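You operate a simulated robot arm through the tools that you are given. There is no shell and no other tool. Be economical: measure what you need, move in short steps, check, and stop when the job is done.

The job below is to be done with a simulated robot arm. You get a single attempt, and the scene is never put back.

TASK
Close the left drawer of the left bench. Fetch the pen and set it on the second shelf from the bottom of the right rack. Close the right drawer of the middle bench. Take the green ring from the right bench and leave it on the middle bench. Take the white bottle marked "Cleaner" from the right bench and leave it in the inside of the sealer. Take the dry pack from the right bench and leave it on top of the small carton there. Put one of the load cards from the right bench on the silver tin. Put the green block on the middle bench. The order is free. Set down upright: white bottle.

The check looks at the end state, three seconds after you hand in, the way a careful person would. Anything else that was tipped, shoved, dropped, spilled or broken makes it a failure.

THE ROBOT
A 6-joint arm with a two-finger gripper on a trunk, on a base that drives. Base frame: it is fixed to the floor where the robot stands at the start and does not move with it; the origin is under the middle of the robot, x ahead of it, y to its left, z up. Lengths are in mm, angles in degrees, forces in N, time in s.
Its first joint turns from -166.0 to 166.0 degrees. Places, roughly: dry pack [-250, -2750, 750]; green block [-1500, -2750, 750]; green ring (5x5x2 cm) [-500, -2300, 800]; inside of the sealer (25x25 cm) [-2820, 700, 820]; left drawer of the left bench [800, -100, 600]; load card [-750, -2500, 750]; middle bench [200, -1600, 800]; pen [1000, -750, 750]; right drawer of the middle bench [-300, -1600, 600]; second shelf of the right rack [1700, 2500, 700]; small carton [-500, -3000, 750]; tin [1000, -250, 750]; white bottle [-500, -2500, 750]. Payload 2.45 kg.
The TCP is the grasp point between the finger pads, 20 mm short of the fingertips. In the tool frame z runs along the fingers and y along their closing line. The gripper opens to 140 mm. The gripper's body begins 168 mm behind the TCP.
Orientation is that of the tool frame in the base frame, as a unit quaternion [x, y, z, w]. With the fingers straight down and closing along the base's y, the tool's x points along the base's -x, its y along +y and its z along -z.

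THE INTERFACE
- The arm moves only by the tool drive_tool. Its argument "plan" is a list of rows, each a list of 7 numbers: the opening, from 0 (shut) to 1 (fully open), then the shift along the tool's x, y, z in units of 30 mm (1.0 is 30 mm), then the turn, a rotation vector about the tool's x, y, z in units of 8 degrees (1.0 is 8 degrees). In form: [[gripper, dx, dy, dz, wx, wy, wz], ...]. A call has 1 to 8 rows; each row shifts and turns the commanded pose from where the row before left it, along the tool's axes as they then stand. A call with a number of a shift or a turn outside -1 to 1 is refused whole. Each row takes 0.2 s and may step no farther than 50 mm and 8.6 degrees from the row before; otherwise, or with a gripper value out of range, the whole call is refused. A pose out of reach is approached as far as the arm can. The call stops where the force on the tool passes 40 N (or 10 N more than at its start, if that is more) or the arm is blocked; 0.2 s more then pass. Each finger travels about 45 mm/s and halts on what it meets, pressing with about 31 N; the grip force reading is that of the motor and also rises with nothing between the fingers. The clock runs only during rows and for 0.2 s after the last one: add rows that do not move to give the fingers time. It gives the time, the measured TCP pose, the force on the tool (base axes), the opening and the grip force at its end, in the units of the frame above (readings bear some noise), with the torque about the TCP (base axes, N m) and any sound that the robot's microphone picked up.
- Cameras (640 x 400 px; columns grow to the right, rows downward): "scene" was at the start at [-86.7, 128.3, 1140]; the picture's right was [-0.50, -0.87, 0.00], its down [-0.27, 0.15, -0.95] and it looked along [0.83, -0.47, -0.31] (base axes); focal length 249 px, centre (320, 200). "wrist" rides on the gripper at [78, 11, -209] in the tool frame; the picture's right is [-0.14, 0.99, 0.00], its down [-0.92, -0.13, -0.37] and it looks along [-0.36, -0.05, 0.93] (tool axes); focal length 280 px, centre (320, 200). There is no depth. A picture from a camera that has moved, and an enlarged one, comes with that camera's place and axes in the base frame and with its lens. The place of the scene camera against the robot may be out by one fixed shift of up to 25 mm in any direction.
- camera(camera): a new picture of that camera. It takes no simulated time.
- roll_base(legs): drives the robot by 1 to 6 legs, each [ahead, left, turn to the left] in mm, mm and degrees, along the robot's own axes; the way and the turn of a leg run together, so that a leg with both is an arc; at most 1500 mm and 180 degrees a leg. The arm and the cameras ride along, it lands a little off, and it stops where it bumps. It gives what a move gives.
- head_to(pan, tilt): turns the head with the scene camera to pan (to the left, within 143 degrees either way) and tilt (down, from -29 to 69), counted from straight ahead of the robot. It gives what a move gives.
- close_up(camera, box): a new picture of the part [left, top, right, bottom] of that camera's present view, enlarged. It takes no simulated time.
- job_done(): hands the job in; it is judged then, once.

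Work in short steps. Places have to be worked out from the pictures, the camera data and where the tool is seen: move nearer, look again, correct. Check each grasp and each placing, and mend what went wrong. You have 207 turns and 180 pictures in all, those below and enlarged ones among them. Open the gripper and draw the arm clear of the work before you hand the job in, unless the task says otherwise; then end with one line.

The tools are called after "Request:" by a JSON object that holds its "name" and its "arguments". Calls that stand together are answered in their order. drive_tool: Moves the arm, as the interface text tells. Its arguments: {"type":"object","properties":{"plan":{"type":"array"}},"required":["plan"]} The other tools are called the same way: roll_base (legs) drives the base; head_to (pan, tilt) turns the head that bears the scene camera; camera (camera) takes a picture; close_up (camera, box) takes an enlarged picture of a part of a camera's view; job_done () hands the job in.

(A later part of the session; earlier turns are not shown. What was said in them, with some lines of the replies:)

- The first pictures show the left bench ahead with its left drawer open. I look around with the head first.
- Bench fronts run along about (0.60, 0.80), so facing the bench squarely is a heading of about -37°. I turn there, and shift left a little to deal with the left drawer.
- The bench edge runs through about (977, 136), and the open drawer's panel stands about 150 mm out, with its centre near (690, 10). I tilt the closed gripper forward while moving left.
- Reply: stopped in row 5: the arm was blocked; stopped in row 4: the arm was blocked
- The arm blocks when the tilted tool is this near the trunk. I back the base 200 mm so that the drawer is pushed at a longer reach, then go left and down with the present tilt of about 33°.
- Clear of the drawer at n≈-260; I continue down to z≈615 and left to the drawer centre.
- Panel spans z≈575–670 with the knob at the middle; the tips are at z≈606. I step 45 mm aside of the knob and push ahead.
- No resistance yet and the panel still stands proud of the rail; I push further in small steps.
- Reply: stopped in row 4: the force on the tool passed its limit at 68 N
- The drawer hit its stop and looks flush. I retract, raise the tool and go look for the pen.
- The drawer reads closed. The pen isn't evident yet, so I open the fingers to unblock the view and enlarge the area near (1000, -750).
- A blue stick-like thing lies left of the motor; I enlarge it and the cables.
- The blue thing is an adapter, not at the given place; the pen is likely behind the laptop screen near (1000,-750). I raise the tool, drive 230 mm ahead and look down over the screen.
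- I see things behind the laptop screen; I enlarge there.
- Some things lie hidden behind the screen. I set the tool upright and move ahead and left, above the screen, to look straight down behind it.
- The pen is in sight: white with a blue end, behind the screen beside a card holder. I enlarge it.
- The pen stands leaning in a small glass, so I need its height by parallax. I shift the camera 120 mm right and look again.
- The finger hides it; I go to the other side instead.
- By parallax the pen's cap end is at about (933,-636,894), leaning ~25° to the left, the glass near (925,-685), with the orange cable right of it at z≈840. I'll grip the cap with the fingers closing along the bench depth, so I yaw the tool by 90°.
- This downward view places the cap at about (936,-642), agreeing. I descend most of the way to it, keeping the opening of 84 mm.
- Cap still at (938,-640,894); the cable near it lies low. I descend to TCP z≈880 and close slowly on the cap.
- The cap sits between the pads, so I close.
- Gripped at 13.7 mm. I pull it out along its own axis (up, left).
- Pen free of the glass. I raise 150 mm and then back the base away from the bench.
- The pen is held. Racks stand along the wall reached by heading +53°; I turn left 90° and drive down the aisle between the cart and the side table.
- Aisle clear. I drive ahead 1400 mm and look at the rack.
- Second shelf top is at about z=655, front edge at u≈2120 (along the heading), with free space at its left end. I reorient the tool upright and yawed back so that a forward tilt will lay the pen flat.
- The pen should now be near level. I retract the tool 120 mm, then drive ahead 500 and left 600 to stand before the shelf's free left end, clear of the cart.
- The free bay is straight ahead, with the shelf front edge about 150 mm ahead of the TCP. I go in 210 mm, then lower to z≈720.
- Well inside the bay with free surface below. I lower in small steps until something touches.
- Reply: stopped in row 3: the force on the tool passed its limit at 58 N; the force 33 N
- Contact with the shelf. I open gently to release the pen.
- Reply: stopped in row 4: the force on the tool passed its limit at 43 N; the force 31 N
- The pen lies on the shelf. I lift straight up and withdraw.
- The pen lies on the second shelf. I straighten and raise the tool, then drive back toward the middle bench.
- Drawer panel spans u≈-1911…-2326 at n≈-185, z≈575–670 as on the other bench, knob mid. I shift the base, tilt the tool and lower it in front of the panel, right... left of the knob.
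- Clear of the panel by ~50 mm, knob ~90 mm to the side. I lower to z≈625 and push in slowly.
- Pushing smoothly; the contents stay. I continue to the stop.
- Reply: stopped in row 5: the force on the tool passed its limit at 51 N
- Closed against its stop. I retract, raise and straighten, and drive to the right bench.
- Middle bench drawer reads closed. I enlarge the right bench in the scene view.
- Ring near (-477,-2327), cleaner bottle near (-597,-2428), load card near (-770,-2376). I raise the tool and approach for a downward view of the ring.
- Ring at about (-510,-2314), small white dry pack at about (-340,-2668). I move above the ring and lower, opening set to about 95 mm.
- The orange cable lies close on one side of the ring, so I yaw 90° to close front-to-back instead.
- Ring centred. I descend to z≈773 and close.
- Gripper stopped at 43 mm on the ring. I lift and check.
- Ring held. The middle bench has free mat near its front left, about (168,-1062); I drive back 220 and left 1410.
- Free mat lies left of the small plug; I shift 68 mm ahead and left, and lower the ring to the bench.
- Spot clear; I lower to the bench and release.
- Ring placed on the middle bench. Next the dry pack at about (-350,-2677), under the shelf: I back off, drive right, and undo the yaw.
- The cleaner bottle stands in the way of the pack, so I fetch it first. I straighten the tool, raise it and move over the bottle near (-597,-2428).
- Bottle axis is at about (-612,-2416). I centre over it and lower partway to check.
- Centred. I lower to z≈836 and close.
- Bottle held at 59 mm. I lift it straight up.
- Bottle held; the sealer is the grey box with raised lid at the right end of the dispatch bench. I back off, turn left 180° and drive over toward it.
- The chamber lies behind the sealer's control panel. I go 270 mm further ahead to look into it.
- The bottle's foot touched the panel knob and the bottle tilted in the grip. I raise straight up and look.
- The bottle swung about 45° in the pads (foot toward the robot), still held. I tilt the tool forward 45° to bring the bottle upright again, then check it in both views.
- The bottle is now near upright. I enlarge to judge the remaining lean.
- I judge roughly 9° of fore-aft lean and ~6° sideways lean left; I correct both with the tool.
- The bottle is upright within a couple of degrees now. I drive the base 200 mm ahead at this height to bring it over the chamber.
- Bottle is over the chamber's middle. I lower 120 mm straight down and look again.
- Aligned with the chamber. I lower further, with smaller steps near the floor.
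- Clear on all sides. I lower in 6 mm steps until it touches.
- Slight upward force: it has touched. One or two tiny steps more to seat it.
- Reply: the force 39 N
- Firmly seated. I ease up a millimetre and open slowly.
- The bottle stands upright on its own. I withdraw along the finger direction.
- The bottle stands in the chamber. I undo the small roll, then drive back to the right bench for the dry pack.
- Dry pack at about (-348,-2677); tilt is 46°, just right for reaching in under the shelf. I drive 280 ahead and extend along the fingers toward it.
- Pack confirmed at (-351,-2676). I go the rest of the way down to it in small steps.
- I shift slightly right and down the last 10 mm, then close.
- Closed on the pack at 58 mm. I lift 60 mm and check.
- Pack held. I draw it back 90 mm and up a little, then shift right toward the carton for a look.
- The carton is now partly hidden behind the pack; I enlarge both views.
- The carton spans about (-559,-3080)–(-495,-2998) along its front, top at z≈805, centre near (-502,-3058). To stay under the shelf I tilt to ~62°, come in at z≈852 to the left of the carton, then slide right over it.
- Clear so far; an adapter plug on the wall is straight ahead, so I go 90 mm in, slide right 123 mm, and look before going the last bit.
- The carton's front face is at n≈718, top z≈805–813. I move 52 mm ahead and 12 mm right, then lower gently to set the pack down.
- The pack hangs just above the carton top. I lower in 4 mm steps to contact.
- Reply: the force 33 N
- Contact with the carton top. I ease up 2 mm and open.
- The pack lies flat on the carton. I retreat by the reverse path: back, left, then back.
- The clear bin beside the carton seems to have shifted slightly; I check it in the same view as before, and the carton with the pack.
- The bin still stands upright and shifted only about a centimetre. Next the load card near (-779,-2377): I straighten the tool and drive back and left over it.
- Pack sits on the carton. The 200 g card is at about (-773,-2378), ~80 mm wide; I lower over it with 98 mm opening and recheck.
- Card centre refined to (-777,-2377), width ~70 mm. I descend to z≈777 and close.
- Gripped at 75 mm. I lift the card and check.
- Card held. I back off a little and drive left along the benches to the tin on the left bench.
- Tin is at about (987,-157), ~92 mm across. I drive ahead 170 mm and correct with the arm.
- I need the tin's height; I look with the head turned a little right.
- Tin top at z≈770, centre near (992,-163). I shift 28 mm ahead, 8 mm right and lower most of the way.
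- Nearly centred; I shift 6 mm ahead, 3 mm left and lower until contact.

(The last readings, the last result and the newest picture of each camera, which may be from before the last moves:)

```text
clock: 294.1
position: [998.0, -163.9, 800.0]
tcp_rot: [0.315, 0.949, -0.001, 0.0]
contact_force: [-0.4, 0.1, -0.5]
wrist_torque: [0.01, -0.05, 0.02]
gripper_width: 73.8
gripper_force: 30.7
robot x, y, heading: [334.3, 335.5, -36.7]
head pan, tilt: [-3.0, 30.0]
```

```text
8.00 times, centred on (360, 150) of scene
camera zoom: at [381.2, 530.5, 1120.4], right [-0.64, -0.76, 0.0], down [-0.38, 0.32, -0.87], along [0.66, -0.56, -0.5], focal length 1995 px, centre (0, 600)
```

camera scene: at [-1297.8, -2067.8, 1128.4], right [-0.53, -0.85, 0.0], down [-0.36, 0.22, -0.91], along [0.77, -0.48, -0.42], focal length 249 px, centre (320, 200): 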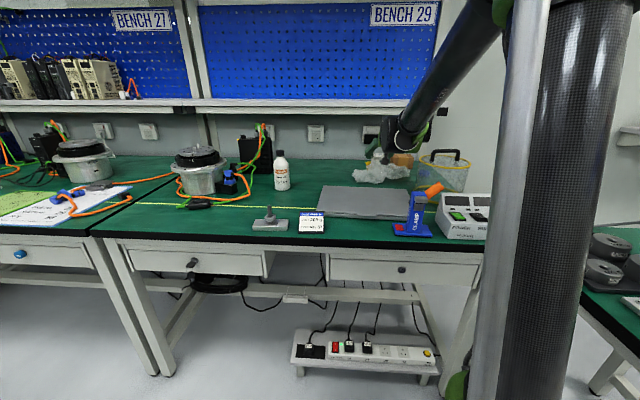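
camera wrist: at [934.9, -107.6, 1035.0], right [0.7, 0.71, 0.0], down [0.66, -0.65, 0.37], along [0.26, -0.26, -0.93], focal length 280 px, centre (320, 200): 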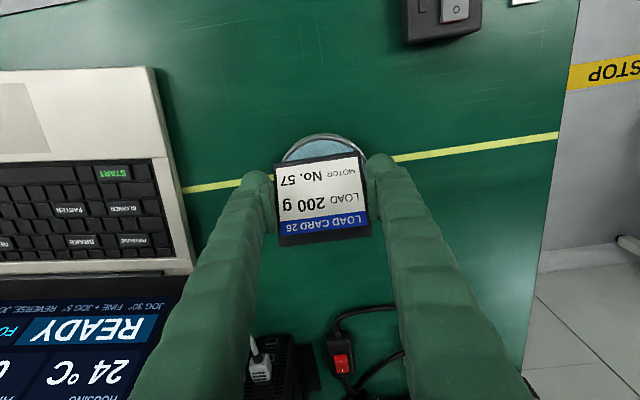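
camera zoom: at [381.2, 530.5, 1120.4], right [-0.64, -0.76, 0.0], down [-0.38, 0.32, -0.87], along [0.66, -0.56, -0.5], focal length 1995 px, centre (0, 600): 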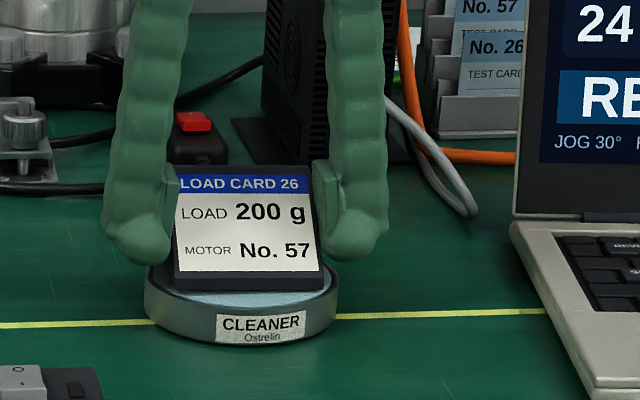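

Very close above the lid; a few more small steps.

Request:
{"name": "drive_tool", "arguments": {"plan": [[0, 0, 0, 0.08, 0, 0, 0], [0, 0, 0, 0.08, 0, 0, 0], [0, 0, 0, 0.08, 0, 0, 0], [0, 0, 0, 0.08, 0, 0, 0]]}}

Request:
{"name": "close_up", "arguments": {"camera": "scene", "box": [320, 125, 400, 175]}}

```text
clock: 294.9
position: [999.5, -163.0, 796.3]
tcp_rot: [0.316, 0.949, 0.0, 0.002]
contact_force: [-2.7, 3.0, 18.8]
wrist_torque: [-0.25, -0.08, 0.02]
gripper_width: 74.1
gripper_force: 31.1
robot x, y, heading: [336.3, 334.3, -37.3]
head pan, tilt: [-3.0, 30.0]
stopped in row 3: the force on the tool passed its limit at 40 N (the readings are from after the stop); the commanded pose is now the measured one
```

```text
8.00 times, centred on (360, 150) of scene
camera zoom: at [380.6, 531.1, 1120.4], right [-0.64, -0.77, 0.0], down [-0.38, 0.32, -0.87], along [0.66, -0.56, -0.5], focal length 1995 px, centre (0, 600)
```

zoom: 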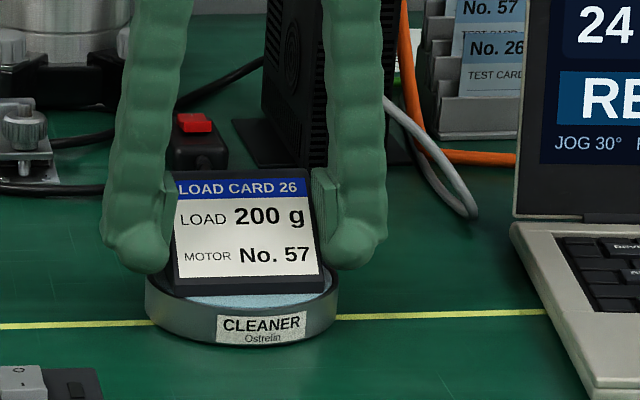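

The card rests on the lid. I release and lift clear.

Request:
{"name": "drive_tool", "arguments": {"plan": [[0.55, 0, 0, -0.02, 0, 0, 0], [0.6, 0, 0, 0, 0, 0, 0], [0.65, 0, 0, 0, 0, 0, 0], [0.65, 0, 0, -0.5, 0, 0, 0], [0.65, 0, 0, -1, 0, 0, 0], [0.65, 0, 0, -1, 0, 0, 0], [0.65, 0, 0, -1, 0, 0, 0], [0.65, 0, 0, -1, 0, 0, 0]]}}

Request:
{"name": "close_up", "arguments": {"camera": "scene", "box": [320, 125, 400, 175]}}

Request:
{"name": "camera", "arguments": {"camera": "wrist"}}

```text
clock: 296.7
position: [1001.6, -167.0, 929.8]
tcp_rot: [0.316, 0.949, 0.0, 0.001]
contact_force: [0.1, 0.2, -0.4]
wrist_torque: [0.03, 0.01, 0.02]
gripper_width: 91.1
gripper_force: 0.1
robot x, y, heading: [336.7, 334.7, -37.0]
head pan, tilt: [-3.0, 30.0]
```

```text
8.00 times, centred on (360, 150) of scene
camera zoom: at [381.2, 530.5, 1120.4], right [-0.64, -0.77, 0.0], down [-0.38, 0.32, -0.87], along [0.66, -0.56, -0.5], focal length 1995 px, centre (0, 600)
```

zoom: 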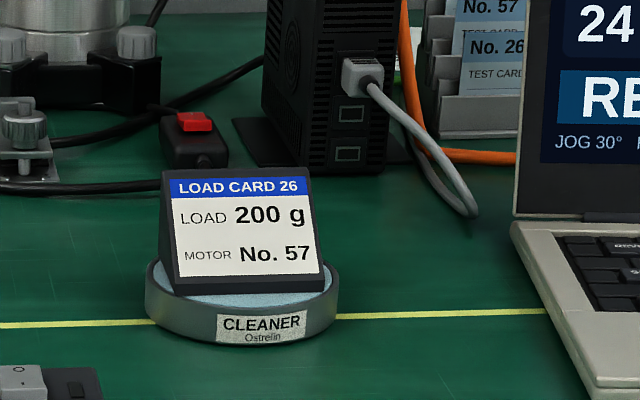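

```text
40 pictures are left
camera wrist: at [944.8, -110.1, 1139.5], right [0.7, 0.71, 0.0], down [0.66, -0.65, 0.37], along [0.26, -0.26, -0.93], focal length 280 px, centre (320, 200)
```

wrist: 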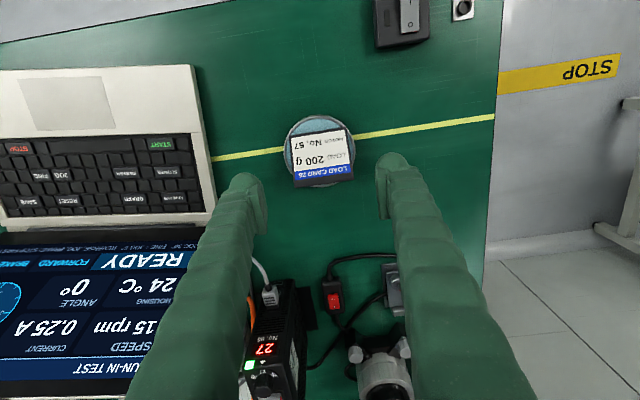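

The card sits on the tin. Last is the green block near (-1500,-2750); I back off and drive right along the aisle to look at that table.

Request:
{"name": "roll_base", "arguments": {"legs": [[-330, 0, 0], [0, -1500, 0], [0, -1500, 0]]}}

Request:
{"name": "head_to", "arguments": {"pan": -45, "tilt": 25}}

Request:
{"name": "camera", "arguments": {"camera": "scene"}}

```text
clock: 312.9
position: [-1029.8, -2375.3, 929.3]
tcp_rot: [0.31, 0.951, -0.001, 0.001]
contact_force: [-0.5, -0.7, 0.9]
wrist_torque: [-0.02, -0.01, 0.01]
gripper_width: 90.8
gripper_force: 0.1
robot x, y, heading: [-1702.7, -1881.4, -36.4]
head pan, tilt: [-3.0, 30.0]
```

```text
clock: 314.0
position: [-1030.6, -2374.9, 928.8]
tcp_rot: [0.31, 0.951, -0.001, 0.0]
contact_force: [0.4, -0.3, -0.8]
wrist_torque: [0.02, -0.01, 0.01]
gripper_width: 90.9
gripper_force: 0.1
robot x, y, heading: [-1702.8, -1879.9, -36.5]
head pan, tilt: [-45.0, 25.0]
```

```text
39 pictures are left
camera scene: at [-1714.6, -1719.4, 1128.4], right [-0.99, -0.15, 0.0], down [-0.06, 0.42, -0.91], along [0.14, -0.9, -0.42], focal length 249 px, centre (320, 200)
```

scene: 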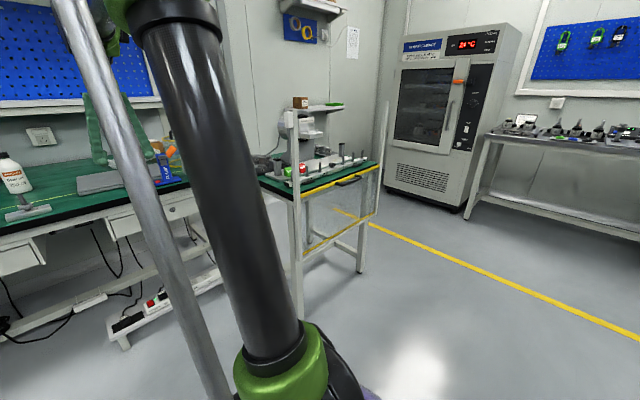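

Request:
{"name": "close_up", "arguments": {"camera": "scene", "box": [240, 80, 400, 220]}}

```text
2.86 times, centred on (320, 150) of scene
camera zoom: at [-1714.6, -1719.4, 1128.4], right [-0.99, -0.15, 0.0], down [-0.06, 0.42, -0.91], along [0.14, -0.9, -0.42], focal length 712 px, centre (320, 343)
```

zoom: 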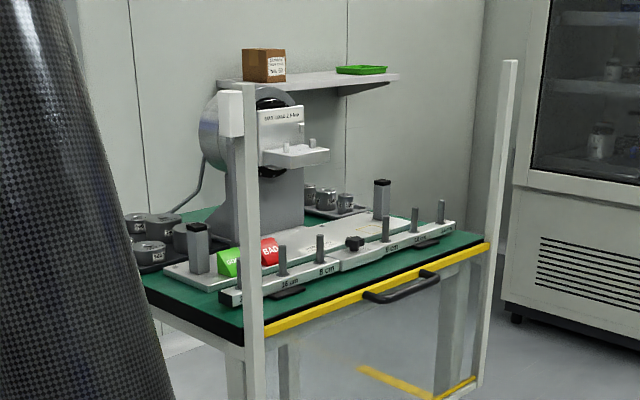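

The green "GOOD" block sits at the left end of a fixture on that table, behind a white corner post at about u=-3610. I raise the tool high, back off, and pass right of the post.

Request:
{"name": "drive_tool", "arguments": {"plan": [[0.6, 0, 0, -1, 0, 0, 1], [0.6, 0, 0, -1, 0, 0, 1], [0.6, 0, 0, -1, 0, 0, 1], [0.6, 0, 0, -1, 0, 0, 1], [0.6, 0, 0, -1, 0, 0, 1], [0.6, 0, 0, -1, 0, 0, 1], [0.6, 0, 0, -1, 0, 0, 1], [0.6, 0, 0, 0, 0, 0, 1]]}}

Request:
{"name": "roll_base", "arguments": {"legs": [[-430, 0, -0.7], [0, -600, 0]]}}

Request:
{"name": "drive_tool", "arguments": {"plan": [[0.6, 0, 0, 0, 0, 0, 1], [0.6, 0, 0, 0, 0, 0, 1], [0.6, 0, 0, 0, 0, 0, 1], [0.6, 0, 0, 0, 0, 0, 0.25], [0.6, 1, 0, 0, 0, 0, 0], [0.6, 1, 0, 0, 0, 0, 0], [0.6, 1, 0, 0, 0, 0, 0], [0.6, 0.5, 0, 0, 0, 0, 0]]}}

Request:
{"name": "camera", "arguments": {"camera": "wrist"}}

Request:
{"name": "head_to", "arguments": {"pan": 8, "tilt": 25}}

Request:
{"name": "camera", "arguments": {"camera": "scene"}}

```text
clock: 315.8
position: [-1033.2, -2376.9, 1139.3]
tcp_rot: [0.768, 0.641, 0.0, 0.001]
contact_force: [0.0, 0.1, -0.3]
wrist_torque: [0.01, 0.0, 0.03]
gripper_width: 84.0
gripper_force: 0.2
robot x, y, heading: [-1702.2, -1885.0, -36.7]
head pan, tilt: [-45.0, 25.0]
```

```text
clock: 321.4
position: [-1749.4, -2601.8, 1140.0]
tcp_rot: [0.773, 0.634, 0.001, 0.001]
contact_force: [0.2, 0.8, 0.5]
wrist_torque: [-0.04, 0.02, 0.02]
gripper_width: 84.1
gripper_force: 0.1
robot x, y, heading: [-2404.4, -2094.6, -37.6]
head pan, tilt: [-45.0, 25.0]
```

```text
clock: 323.2
position: [-1685.9, -2519.7, 1138.9]
tcp_rot: [0.896, 0.444, 0.0, 0.001]
contact_force: [-0.5, 0.1, 0.0]
wrist_torque: [0.03, 0.01, -0.01]
gripper_width: 83.8
gripper_force: 0.1
robot x, y, heading: [-2405.9, -2098.4, -37.6]
head pan, tilt: [-45.0, 25.0]
```

```text
37 pictures are left
camera wrist: at [-1631.3, -2463.3, 1349.0], right [0.7, -0.71, 0.0], down [-0.66, -0.65, 0.37], along [-0.26, -0.26, -0.93], focal length 280 px, centre (320, 200)
```

wrist: 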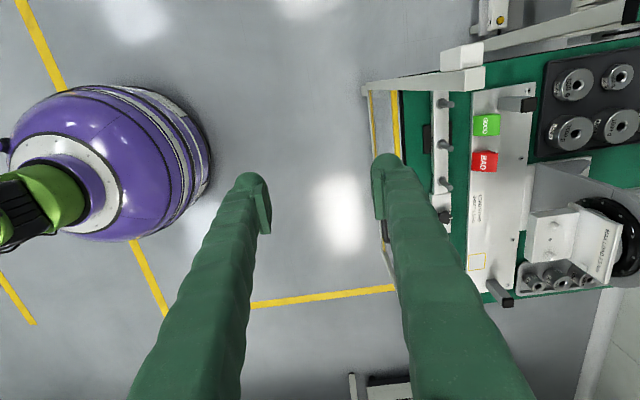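

```text
clock: 324.4
position: [-1687.3, -2519.3, 1138.6]
tcp_rot: [0.897, 0.443, 0.001, 0.002]
contact_force: [0.2, 0.4, 0.2]
wrist_torque: [0.02, 0.02, -0.02]
gripper_width: 84.0
gripper_force: 0.0
robot x, y, heading: [-2409.6, -2094.7, -37.4]
head pan, tilt: [8.0, 25.0]
```

```text
36 pictures are left
camera scene: at [-2351.3, -1886.0, 1128.4], right [-0.49, -0.87, 0.0], down [-0.37, 0.21, -0.91], along [0.79, -0.45, -0.42], focal length 249 px, centre (320, 200)
```

scene: 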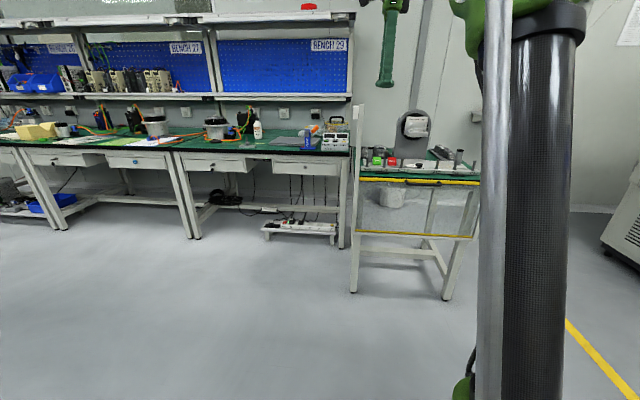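

Block is at about (-1450,-2740) with clear space in front and behind it. I drive 320 ahead and 30 right, staying high above the post.

Request:
{"name": "roll_base", "arguments": {"legs": [[315, -32, 0]]}}

Request:
{"name": "camera", "arguments": {"camera": "wrist"}}

```text
clock: 326.5
position: [-1453.9, -2730.5, 1138.9]
tcp_rot: [0.894, 0.447, 0.0, 0.001]
contact_force: [0.6, 0.4, 0.7]
wrist_torque: [0.02, -0.01, 0.0]
gripper_width: 84.2
gripper_force: 0.1
robot x, y, heading: [-2179.7, -2310.9, -36.9]
head pan, tilt: [8.0, 25.0]
```

```text
35 pictures are left
camera wrist: at [-1398.7, -2673.8, 1349.0], right [0.71, -0.7, 0.0], down [-0.65, -0.66, 0.37], along [-0.26, -0.26, -0.93], focal length 280 px, centre (320, 200)
```

wrist: 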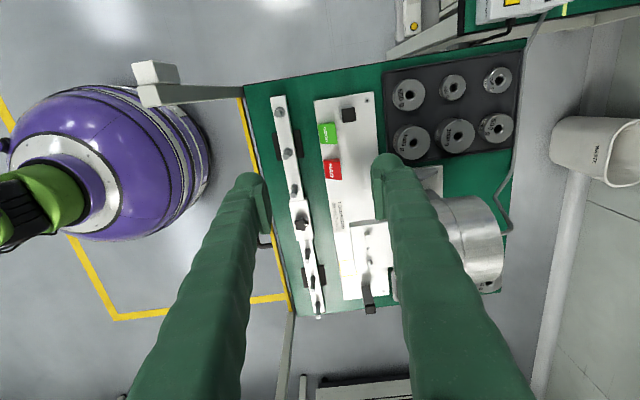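

I centre over the block and descend to z≈890.

Request:
{"name": "drive_tool", "arguments": {"plan": [[0.6, -0.1, 0.45, 0.7, 0, 0, 0], [0.6, 0, 0, 1, 0, 0, 0], [0.6, 0, 0, 1, 0, 0, 0], [0.6, 0, 0, 1, 0, 0, 0], [0.6, 0, 0, 1, 0, 0, 0], [0.6, 0, 0, 1, 0, 0, 0], [0.6, 0, 0, 1, 0, 0, 0], [0.6, 0, 0, 1, 0, 0, 0]]}}

Request:
{"name": "camera", "arguments": {"camera": "wrist"}}

```text
clock: 328.3
position: [-1444.4, -2742.4, 906.3]
tcp_rot: [0.894, 0.449, 0.0, 0.001]
contact_force: [0.1, 0.6, 0.7]
wrist_torque: [-0.02, -0.01, 0.02]
gripper_width: 84.0
gripper_force: 0.0
robot x, y, heading: [-2179.4, -2310.3, -37.4]
head pan, tilt: [8.0, 25.0]
```

```text
34 pictures are left
camera wrist: at [-1389.3, -2684.9, 1116.1], right [0.71, -0.7, 0.0], down [-0.65, -0.66, 0.37], along [-0.26, -0.26, -0.93], focal length 280 px, centre (320, 200)
```

wrist: 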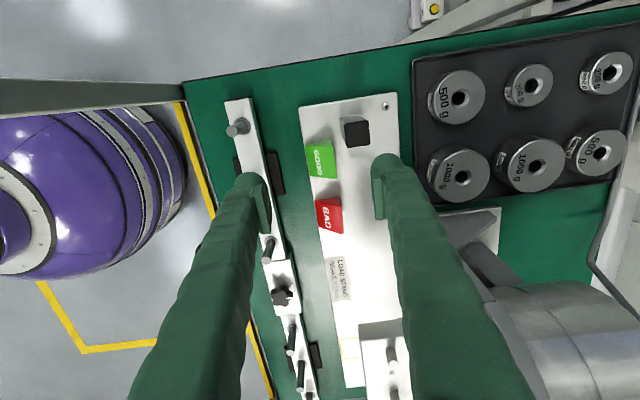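

The block is centred under the gripper. I narrow to 66 mm, shift 4 mm away from the steel post, and descend to z≈802.

Request:
{"name": "drive_tool", "arguments": {"plan": [[0.47, -0.13, 0, 0, 0, 0, 0], [0.47, 0, 0, 1, 0, 0, 0], [0.47, 0, 0, 1, 0, 0, 0], [0.47, 0, 0, 1, 0, 0, 0]]}}

Request:
{"name": "camera", "arguments": {"camera": "wrist"}}

Request:
{"name": "close_up", "arguments": {"camera": "scene", "box": [340, 120, 500, 220]}}

```text
clock: 329.3
position: [-1447.1, -2743.3, 818.5]
tcp_rot: [0.894, 0.448, 0.001, 0.0]
contact_force: [-0.1, 0.4, -0.9]
wrist_torque: [0.0, -0.02, -0.06]
gripper_width: 65.9
gripper_force: 0.1
robot x, y, heading: [-2181.2, -2310.6, -36.9]
head pan, tilt: [8.0, 25.0]
```

```text
33 pictures are left
camera wrist: at [-1391.8, -2686.5, 1027.9], right [0.71, -0.7, 0.0], down [-0.65, -0.66, 0.37], along [-0.26, -0.26, -0.93], focal length 280 px, centre (320, 200)
```

wrist: 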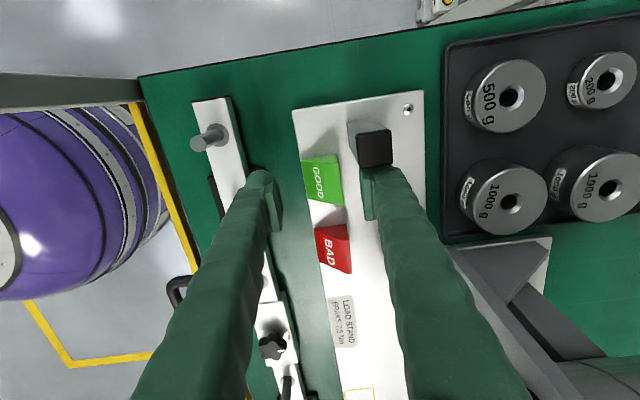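

```text
4.00 times, centred on (420, 170) of scene
camera zoom: at [-2123.1, -2102.0, 1128.4], right [-0.49, -0.87, 0.0], down [-0.37, 0.21, -0.91], along [0.79, -0.44, -0.42], focal length 998 px, centre (-80, 320)
```

zoom: 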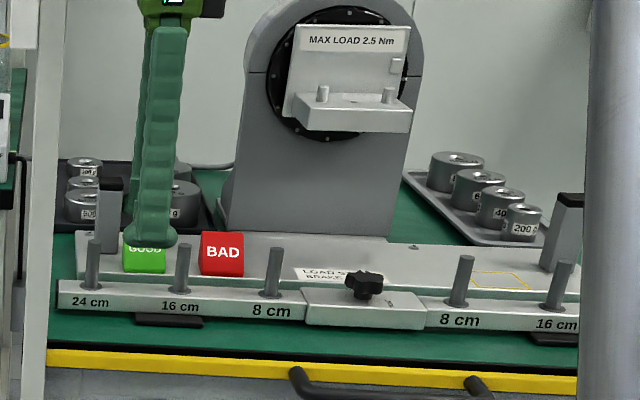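

Block sits centrally between the pads. I lower 18 mm more and close.

Request:
{"name": "drive_tool", "arguments": {"plan": [[0.47, 0, 0, 0.4, 0, 0, 0], [0.47, 0, 0, 0.2, 0, 0, 0], [0.1, 0, 0, 0, 0, 0, 0], [0, 0, 0, 0, 0, 0, 0], [0, 0, 0, 0, 0, 0, 0], [0, 0, 0, 0, 0, 0, 0]]}}

Request:
{"name": "camera", "arguments": {"camera": "wrist"}}

```text
clock: 330.7
position: [-1447.7, -2744.9, 801.2]
tcp_rot: [0.894, 0.448, 0.0, 0.002]
contact_force: [-1.0, 0.4, 9.8]
wrist_torque: [0.18, 0.19, 0.02]
gripper_width: 13.5
gripper_force: 27.1
robot x, y, heading: [-2182.2, -2313.3, -37.2]
head pan, tilt: [8.0, 25.0]
```

```text
31 pictures are left
camera wrist: at [-1391.9, -2687.1, 1010.3], right [0.71, -0.7, 0.0], down [-0.65, -0.66, 0.37], along [-0.26, -0.26, -0.93], focal length 280 px, centre (320, 200)
```

wrist: 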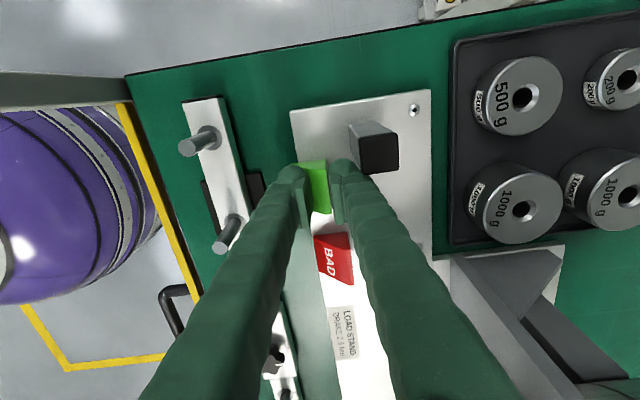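

The fingers are slipping up the block's slope: it's a wedge. I open, raise, and will grip it across its flat ends instead by yawing back 90°.

Request:
{"name": "drive_tool", "arguments": {"plan": [[0.47, 0, 0, 0, 0, 0, 0], [0.47, 0, 0, 0, 0, 0, 0], [0.47, 0, 0, 0, 0, 0, 0], [0.47, 0, 0, -1, 0, 0, 0], [0.47, 0, 0, -1, 0, 0, 0], [0.47, 0, 0, -1, 0, 0, 0], [0.47, 0, 0, -1, 0, 0, 0]]}}

Request:
{"name": "drive_tool", "arguments": {"plan": [[0.38, 0, 0, 0, 0, 0, -1], [0.38, 0, 0, 0, 0, 0, -1], [0.38, 0, 0, 0, 0, 0, -1], [0.38, 0, 0, 0, 0, 0, -1], [0.38, 0, 0, 0, 0, 0, -1], [0.38, 0, 0, 0, 0, 0, -1], [0.38, 0, 0, 0, 0, 0, -1], [0.38, 0, 0, 0, 0, 0, -1]]}}

Request:
{"name": "drive_tool", "arguments": {"plan": [[0.38, 0, 0, 0, 0, 0, -1], [0.38, 0, 0, 0, 0, 0, -1], [0.38, 0, 0, 0, 0, 0, -1], [0.38, 0, 0, 0, 0, 0, -0.25]]}}

Request:
{"name": "close_up", "arguments": {"camera": "wrist", "box": [220, 90, 420, 215]}}

Request:
{"name": "close_up", "arguments": {"camera": "scene", "box": [345, 140, 425, 190]}}

```text
clock: 332.3
position: [-1447.5, -2744.5, 921.6]
tcp_rot: [0.894, 0.448, 0.0, 0.001]
contact_force: [-0.4, 0.7, -0.9]
wrist_torque: [0.04, 0.01, -0.03]
gripper_width: 65.7
gripper_force: 0.0
robot x, y, heading: [-2178.9, -2311.4, -37.1]
head pan, tilt: [8.0, 25.0]
```

```text
clock: 334.1
position: [-1447.4, -2744.8, 920.6]
tcp_rot: [0.52, 0.854, 0.0, 0.002]
contact_force: [-0.2, -0.5, -0.9]
wrist_torque: [0.02, 0.0, -0.01]
gripper_width: 53.2
gripper_force: 0.0
robot x, y, heading: [-2180.3, -2309.7, -37.2]
head pan, tilt: [8.0, 25.0]
```

```text
clock: 335.1
position: [-1445.4, -2745.1, 920.1]
tcp_rot: [0.315, 0.949, 0.0, 0.001]
contact_force: [0.7, -0.5, -0.5]
wrist_torque: [0.02, 0.0, 0.01]
gripper_width: 53.2
gripper_force: 0.1
robot x, y, heading: [-2182.9, -2307.1, -37.2]
head pan, tilt: [8.0, 25.0]
```

```text
3.20 times, centred on (320, 152) of wrist
camera zoom: at [-1502.8, -2688.4, 1129.8], right [0.7, 0.71, 0.0], down [0.66, -0.65, 0.37], along [0.26, -0.26, -0.93], focal length 897 px, centre (320, 352)
```

zoom: 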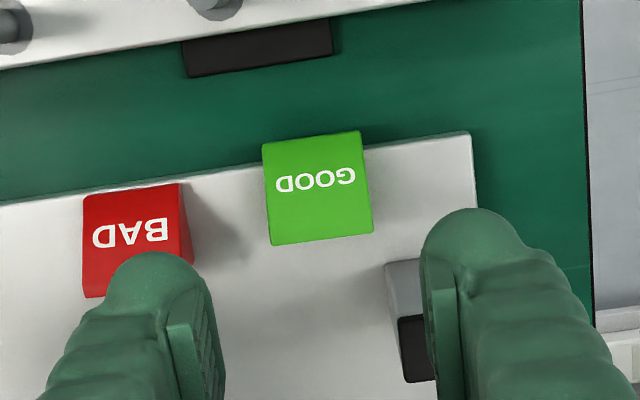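

```text
8.00 times, centred on (385, 165) of scene
camera zoom: at [-2123.0, -2102.0, 1128.4], right [-0.49, -0.87, 0.0], down [-0.37, 0.21, -0.91], along [0.79, -0.44, -0.42], focal length 1995 px, centre (-200, 480)
```

zoom: 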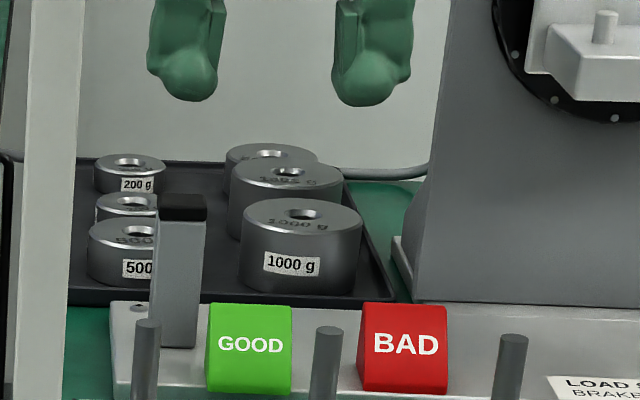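

The block slid ~11 mm toward me but stands fine, about 38 mm wide; there's ~29 mm to the red block. I shift back 11 mm, descend with 53 mm opening and check before closing.

Request:
{"name": "drive_tool", "arguments": {"plan": [[0.38, 0.38, 0, 0, 0, 0, 0], [0.38, 0, 0, 1, 0, 0, 0], [0.38, 0, 0, 1, 0, 0, 0], [0.38, 0, 0, 1, 0, 0, 0]]}}

Request:
{"name": "close_up", "arguments": {"camera": "wrist", "box": [220, 90, 420, 215]}}

```text
clock: 336.1
position: [-1456.2, -2737.2, 829.3]
tcp_rot: [0.316, 0.949, 0.0, 0.0]
contact_force: [-0.2, -0.9, -0.4]
wrist_torque: [-0.06, -0.03, 0.02]
gripper_width: 53.2
gripper_force: 0.0
robot x, y, heading: [-2178.3, -2312.8, -37.1]
head pan, tilt: [8.0, 25.0]
```

```text
3.20 times, centred on (320, 152) of wrist
camera zoom: at [-1513.0, -2681.4, 1039.3], right [0.7, 0.71, 0.0], down [0.66, -0.65, 0.37], along [0.26, -0.26, -0.93], focal length 897 px, centre (320, 352)
```

zoom: 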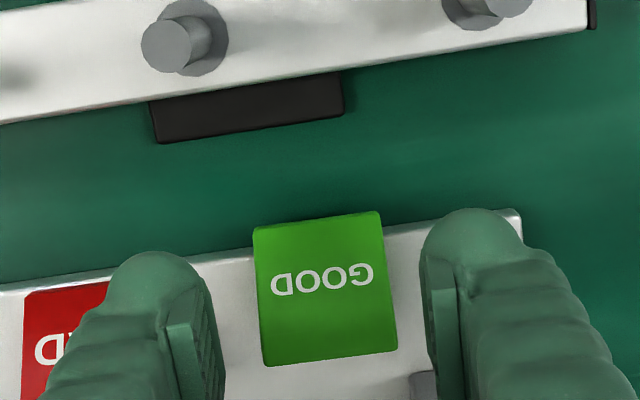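

Well centred between the pads. I descend to z≈795 and close.

Request:
{"name": "drive_tool", "arguments": {"plan": [[0.38, 0, 0, 0.8, 0, 0, 0], [0.38, 0, 0, 0.35, 0, 0, 0], [0.1, 0, 0, 0, 0, 0, 0], [0, 0, 0, 0, 0, 0, 0], [0, 0, 0, 0, 0, 0, 0]]}}

Request:
{"name": "close_up", "arguments": {"camera": "wrist", "box": [220, 90, 420, 215]}}

```text
clock: 337.3
position: [-1454.2, -2737.8, 796.8]
tcp_rot: [0.316, 0.949, 0.001, 0.001]
contact_force: [-0.2, 0.0, -0.1]
wrist_torque: [0.03, 0.01, 0.03]
gripper_width: 38.3
gripper_force: 31.6
robot x, y, heading: [-2180.5, -2311.0, -37.3]
head pan, tilt: [8.0, 25.0]
```

```text
3.20 times, centred on (320, 152) of wrist
camera zoom: at [-1511.5, -2681.5, 1005.8], right [0.7, 0.71, 0.0], down [0.66, -0.65, 0.37], along [0.26, -0.26, -0.93], focal length 897 px, centre (320, 352)
```

zoom: 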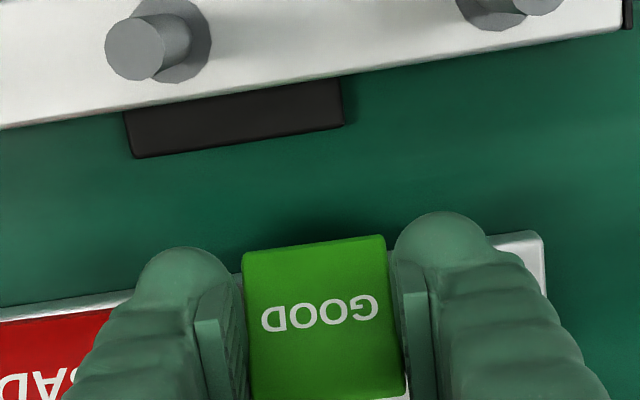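

Gripped at 38 mm on its flat ends. I lift straight up.

Request:
{"name": "drive_tool", "arguments": {"plan": [[0, 0, 0, -0.4, 0, 0, 0], [0, 0, 0, -1, 0, 0, 0], [0, 0, 0, -1, 0, 0, 0], [0, 0, 0, -1, 0, 0, 0], [0, 0, 0, -1, 0, 0, 0], [0, 0, 0, -1, 0, 0, 0], [0, 0, 0, -1, 0, 0, 0], [0, 0, 0, -1, 0, 0, 0]]}}

Request:
{"name": "drive_tool", "arguments": {"plan": [[0, 0, 0, -1, 0, 0, 0], [0, 0, 0, -1, 0, 0, 0], [0, 0, 0, -1, 0, 0, 0], [0, 0, 0, -1, 0, 0, 0]]}}

Request:
{"name": "camera", "arguments": {"camera": "wrist"}}

```text
clock: 339.1
position: [-1453.9, -2739.9, 1017.5]
tcp_rot: [0.316, 0.949, 0.0, 0.001]
contact_force: [-0.5, 0.2, 0.5]
wrist_torque: [-0.04, 0.0, 0.02]
gripper_width: 38.2
gripper_force: 30.7
robot x, y, heading: [-2183.9, -2311.5, -37.2]
head pan, tilt: [8.0, 25.0]
```

```text
clock: 340.1
position: [-1456.6, -2738.3, 1139.4]
tcp_rot: [0.316, 0.949, -0.001, 0.0]
contact_force: [-0.1, -0.3, -0.9]
wrist_torque: [0.0, -0.03, -0.04]
gripper_width: 38.4
gripper_force: 31.9
robot x, y, heading: [-2177.5, -2311.7, -37.4]
head pan, tilt: [8.0, 25.0]
```

```text
26 pictures are left
camera wrist: at [-1512.5, -2681.8, 1348.5], right [0.7, 0.71, 0.0], down [0.66, -0.65, 0.37], along [0.26, -0.26, -0.93], focal length 280 px, centre (320, 200)
```

wrist: 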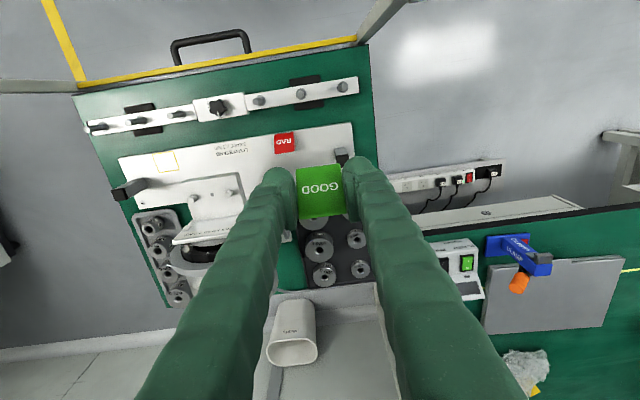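

Block held. I back off over the post, drive left to the middle bench and look at the spot left of the ring.

Request:
{"name": "roll_base", "arguments": {"legs": [[-260, 0, 0], [0, 1230, 0], [0, 1230, 0], [430, 0, 0]]}}

Request:
{"name": "drive_tool", "arguments": {"plan": [[0, 0, 0, 1, 0, 0, 0], [0, 0, 0, 1, 0, 0, 0], [0, 0, 0, 1, 0, 0, 0], [0, 0, 0, 1, 0, 0, 0], [0, 0, 0, 1, 0, 0, 0], [0, 0, 0, 1, 0, 0, 0]]}}

Request:
{"name": "camera", "arguments": {"camera": "wrist"}}

```text
clock: 355.9
position: [151.7, -937.4, 1139.1]
tcp_rot: [0.334, 0.943, 0.0, 0.001]
contact_force: [-0.7, -0.3, 0.0]
wrist_torque: [0.01, 0.02, -0.02]
gripper_width: 38.3
gripper_force: 30.4
robot x, y, heading: [-556.1, -484.5, -39.1]
head pan, tilt: [8.0, 25.0]
```

```text
clock: 357.3
position: [153.7, -936.1, 958.3]
tcp_rot: [0.333, 0.943, 0.0, 0.002]
contact_force: [0.1, -0.3, -1.0]
wrist_torque: [-0.01, -0.02, -0.01]
gripper_width: 38.5
gripper_force: 30.8
robot x, y, heading: [-553.9, -483.2, -39.0]
head pan, tilt: [8.0, 25.0]
```

```text
25 pictures are left
camera wrist: at [98.5, -878.2, 1168.0], right [0.73, 0.68, 0.0], down [0.63, -0.68, 0.37], along [0.25, -0.27, -0.93], focal length 280 px, centre (320, 200)
```

wrist: 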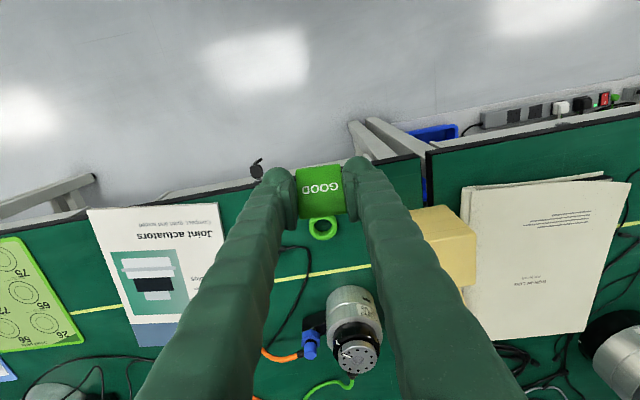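

Better free spot: right of the ring, at about (187,-1078), 70 mm from the edge. I move over it and look.

Request:
{"name": "drive_tool", "arguments": {"plan": [[0, -0.96, -0.75, 0, 0, 0, 0], [0, -0.96, -0.75, 0, 0, 0, 0], [0, -0.96, -0.75, 0, 0, 0, 0], [0, -0.96, -0.75, 0, 0, 0, 0], [0, 0, 0, 1, 0, 0, 0], [0, 0, 0, 1, 0, 0, 0]]}}

Request:
{"name": "camera", "arguments": {"camera": "wrist"}}

```text
clock: 358.7
position: [184.0, -1081.7, 900.2]
tcp_rot: [0.334, 0.942, -0.002, 0.001]
contact_force: [0.2, 0.5, -0.6]
wrist_torque: [0.0, -0.05, -0.01]
gripper_width: 38.3
gripper_force: 31.3
robot x, y, heading: [-552.8, -483.5, -39.2]
head pan, tilt: [8.0, 25.0]
```

```text
24 pictures are left
camera wrist: at [130.4, -1022.9, 1109.4], right [0.73, 0.68, 0.0], down [0.63, -0.68, 0.37], along [0.25, -0.27, -0.93], focal length 280 px, centre (320, 200)
```

wrist: 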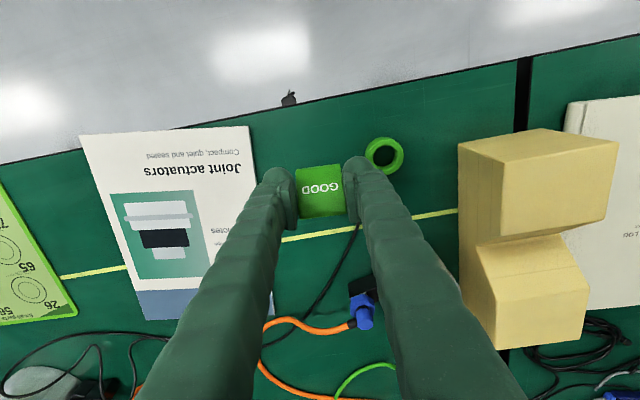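

Landing spot is clear on all sides. I lower to just above the bench, then in small steps.

Request:
{"name": "drive_tool", "arguments": {"plan": [[0, 0, 0, 1, 0, 0, 0], [0, 0, 0, 1, 0, 0, 0], [0, 0, 0, 0.9, 0, 0, 0], [0, 0, 0, 0.3, 0, 0, 0], [0, 0, 0, 0.15, 0, 0, 0], [0, 0, 0, 0.15, 0, 0, 0]]}}

Request:
{"name": "camera", "arguments": {"camera": "wrist"}}

```text
clock: 360.1
position: [185.9, -1081.3, 792.6]
tcp_rot: [0.333, 0.943, -0.001, 0.001]
contact_force: [0.3, -0.3, -0.3]
wrist_torque: [-0.02, 0.0, -0.02]
gripper_width: 38.1
gripper_force: 31.5
robot x, y, heading: [-554.5, -481.2, -39.4]
head pan, tilt: [8.0, 25.0]
```

```text
23 pictures are left
camera wrist: at [131.7, -1022.0, 1002.8], right [0.73, 0.68, 0.0], down [0.63, -0.68, 0.37], along [0.25, -0.27, -0.93], focal length 280 px, centre (320, 200)
```

wrist: 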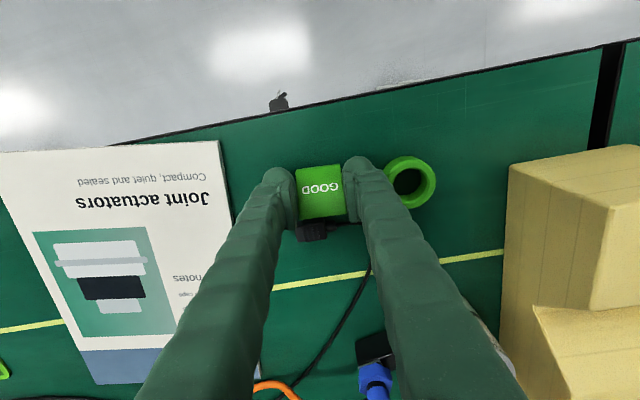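

The plug is ~15 mm behind the block; I shift 8 mm toward the front and lower to contact.

Request:
{"name": "drive_tool", "arguments": {"plan": [[0, 0.27, 0, 0, 0, 0, 0], [0, 0, 0, 0.15, 0, 0, 0], [0, 0, 0, 0.12, 0, 0, 0], [0, 0, 0, 0.12, 0, 0, 0], [0, 0, 0, 0.1, 0, 0, 0], [0, 0, 0, 0.1, 0, 0, 0]]}}

```text
clock: 361.5
position: [180.1, -1074.8, 777.8]
tcp_rot: [0.334, 0.942, -0.001, 0.001]
contact_force: [-3.4, -1.7, 30.9]
wrist_torque: [-0.12, -0.05, -0.01]
gripper_width: 38.4
gripper_force: 30.7
robot x, y, heading: [-553.2, -481.3, -39.3]
head pan, tilt: [8.0, 25.0]
```

Contact with the bench. I ease up a touch, release, and lift clear.

Request:
{"name": "drive_tool", "arguments": {"plan": [[0, 0, 0, -0.04, 0, 0, 0], [0.3, 0, 0, 0, 0, 0, 0], [0.34, 0, 0, 0, 0, 0, 0], [0.35, 0, 0, -0.5, 0, 0, 0], [0.35, 0, 0, -1, 0, 0, 0], [0.35, 0, 0, -1, 0, 0, 0], [0.35, 0, 0, -1, 0, 0, 0], [0.35, 0, 0, -1, 0, 0, 0]]}}

Request:
{"name": "camera", "arguments": {"camera": "wrist"}}

```text
clock: 363.3
position: [179.9, -1074.1, 911.7]
tcp_rot: [0.334, 0.942, -0.001, 0.001]
contact_force: [0.8, 0.1, 0.5]
wrist_torque: [0.02, 0.02, -0.02]
gripper_width: 49.1
gripper_force: 0.0
robot x, y, heading: [-556.0, -483.2, -39.6]
head pan, tilt: [8.0, 25.0]
```

```text
22 pictures are left
camera wrist: at [124.9, -1015.3, 1121.6], right [0.73, 0.68, 0.0], down [0.63, -0.68, 0.37], along [0.25, -0.27, -0.93], focal length 280 px, centre (320, 200)
```

wrist: 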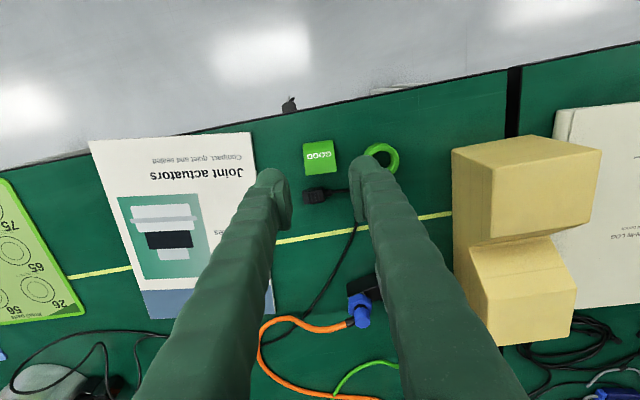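

Ring and block both rest on the middle bench. I back clear, open the gripper, and take a last look at the benches.

Request:
{"name": "roll_base", "arguments": {"legs": [[-450, 0, 0]]}}

Request:
{"name": "drive_tool", "arguments": {"plan": [[1, 0, 0, -1, 0, 0, 0], [1, 0, 0, -1, 0, 0, 0], [1, 0, 0, 0, 0, 0, 0], [1, 0, 0, 0, 0, 0, 0]]}}

Request:
{"name": "head_to", "arguments": {"pan": -20, "tilt": 20}}

Request:
{"name": "camera", "arguments": {"camera": "scene"}}

Request:
{"name": "head_to", "arguments": {"pan": 20, "tilt": 20}}

Request:
{"name": "camera", "arguments": {"camera": "scene"}}

```text
clock: 365.9
position: [-164.5, -790.5, 911.8]
tcp_rot: [0.333, 0.943, 0.0, 0.001]
contact_force: [-0.2, -0.1, 0.7]
wrist_torque: [0.01, -0.02, 0.01]
gripper_width: 49.0
gripper_force: 0.0
robot x, y, heading: [-901.8, -201.0, -39.0]
head pan, tilt: [8.0, 25.0]
```

```text
clock: 366.9
position: [-164.9, -789.8, 970.9]
tcp_rot: [0.333, 0.943, 0.0, 0.0]
contact_force: [0.3, 0.3, -0.9]
wrist_torque: [-0.01, -0.01, 0.01]
gripper_width: 137.5
gripper_force: 0.1
robot x, y, heading: [-900.1, -201.0, -39.3]
head pan, tilt: [8.0, 25.0]
```

```text
clock: 367.9
position: [-165.4, -790.2, 972.1]
tcp_rot: [0.333, 0.943, 0.0, 0.0]
contact_force: [-0.4, -0.8, 0.4]
wrist_torque: [0.0, 0.0, 0.03]
gripper_width: 139.6
gripper_force: 0.1
robot x, y, heading: [-899.4, -198.9, -39.4]
head pan, tilt: [-20.0, 20.0]
```

```text
21 pictures are left
camera scene: at [-865.9, -26.3, 1136.5], right [-0.86, -0.51, 0.0], down [-0.18, 0.29, -0.94], along [0.48, -0.81, -0.34], focal length 249 px, centre (320, 200)
```

scene: 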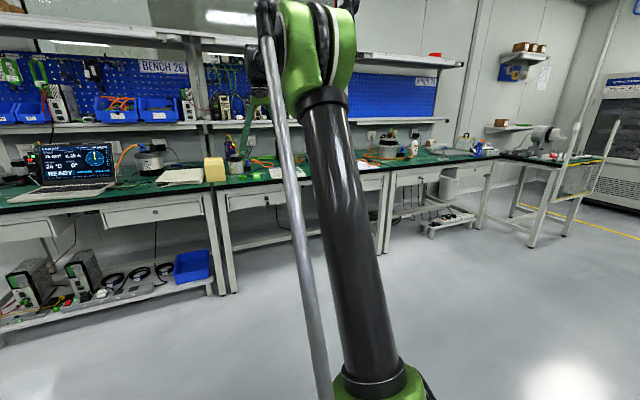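

```text
clock: 368.9
position: [-164.4, -791.3, 971.9]
tcp_rot: [0.333, 0.943, 0.0, -0.001]
contact_force: [0.1, 0.6, -0.9]
wrist_torque: [0.01, 0.0, 0.04]
gripper_width: 139.8
gripper_force: 0.1
robot x, y, heading: [-899.3, -202.1, -39.0]
head pan, tilt: [20.0, 20.0]
```

```text
20 pictures are left
camera scene: at [-825.7, 22.9, 1136.5], right [-0.33, -0.94, 0.0], down [-0.32, 0.11, -0.94], along [0.89, -0.31, -0.34], focal length 249 px, centre (320, 200)
```

scene: 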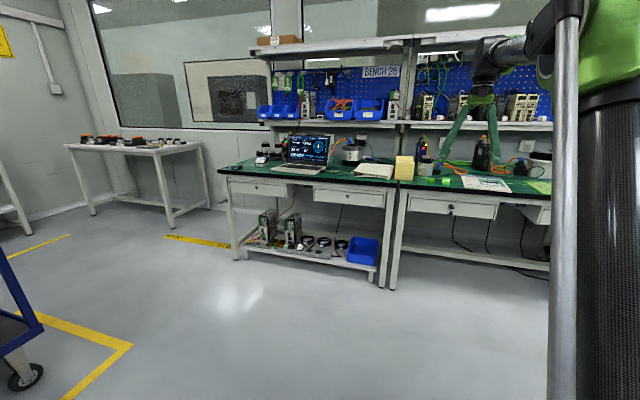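

Both drawers look closed, everything I placed is where it should be, and the arm is clear with the gripper open. I hand the job in.

Request:
{"name": "job_done", "arguments": {}}

```text
The job is handed in.
```

All eight tasks are done and the job is handed in, with two side effects: the clear bin on the right bench was bumped and moved about 1 cm (it still stands), and the bottle knocked against the sealer's knob before I set it upright inside.
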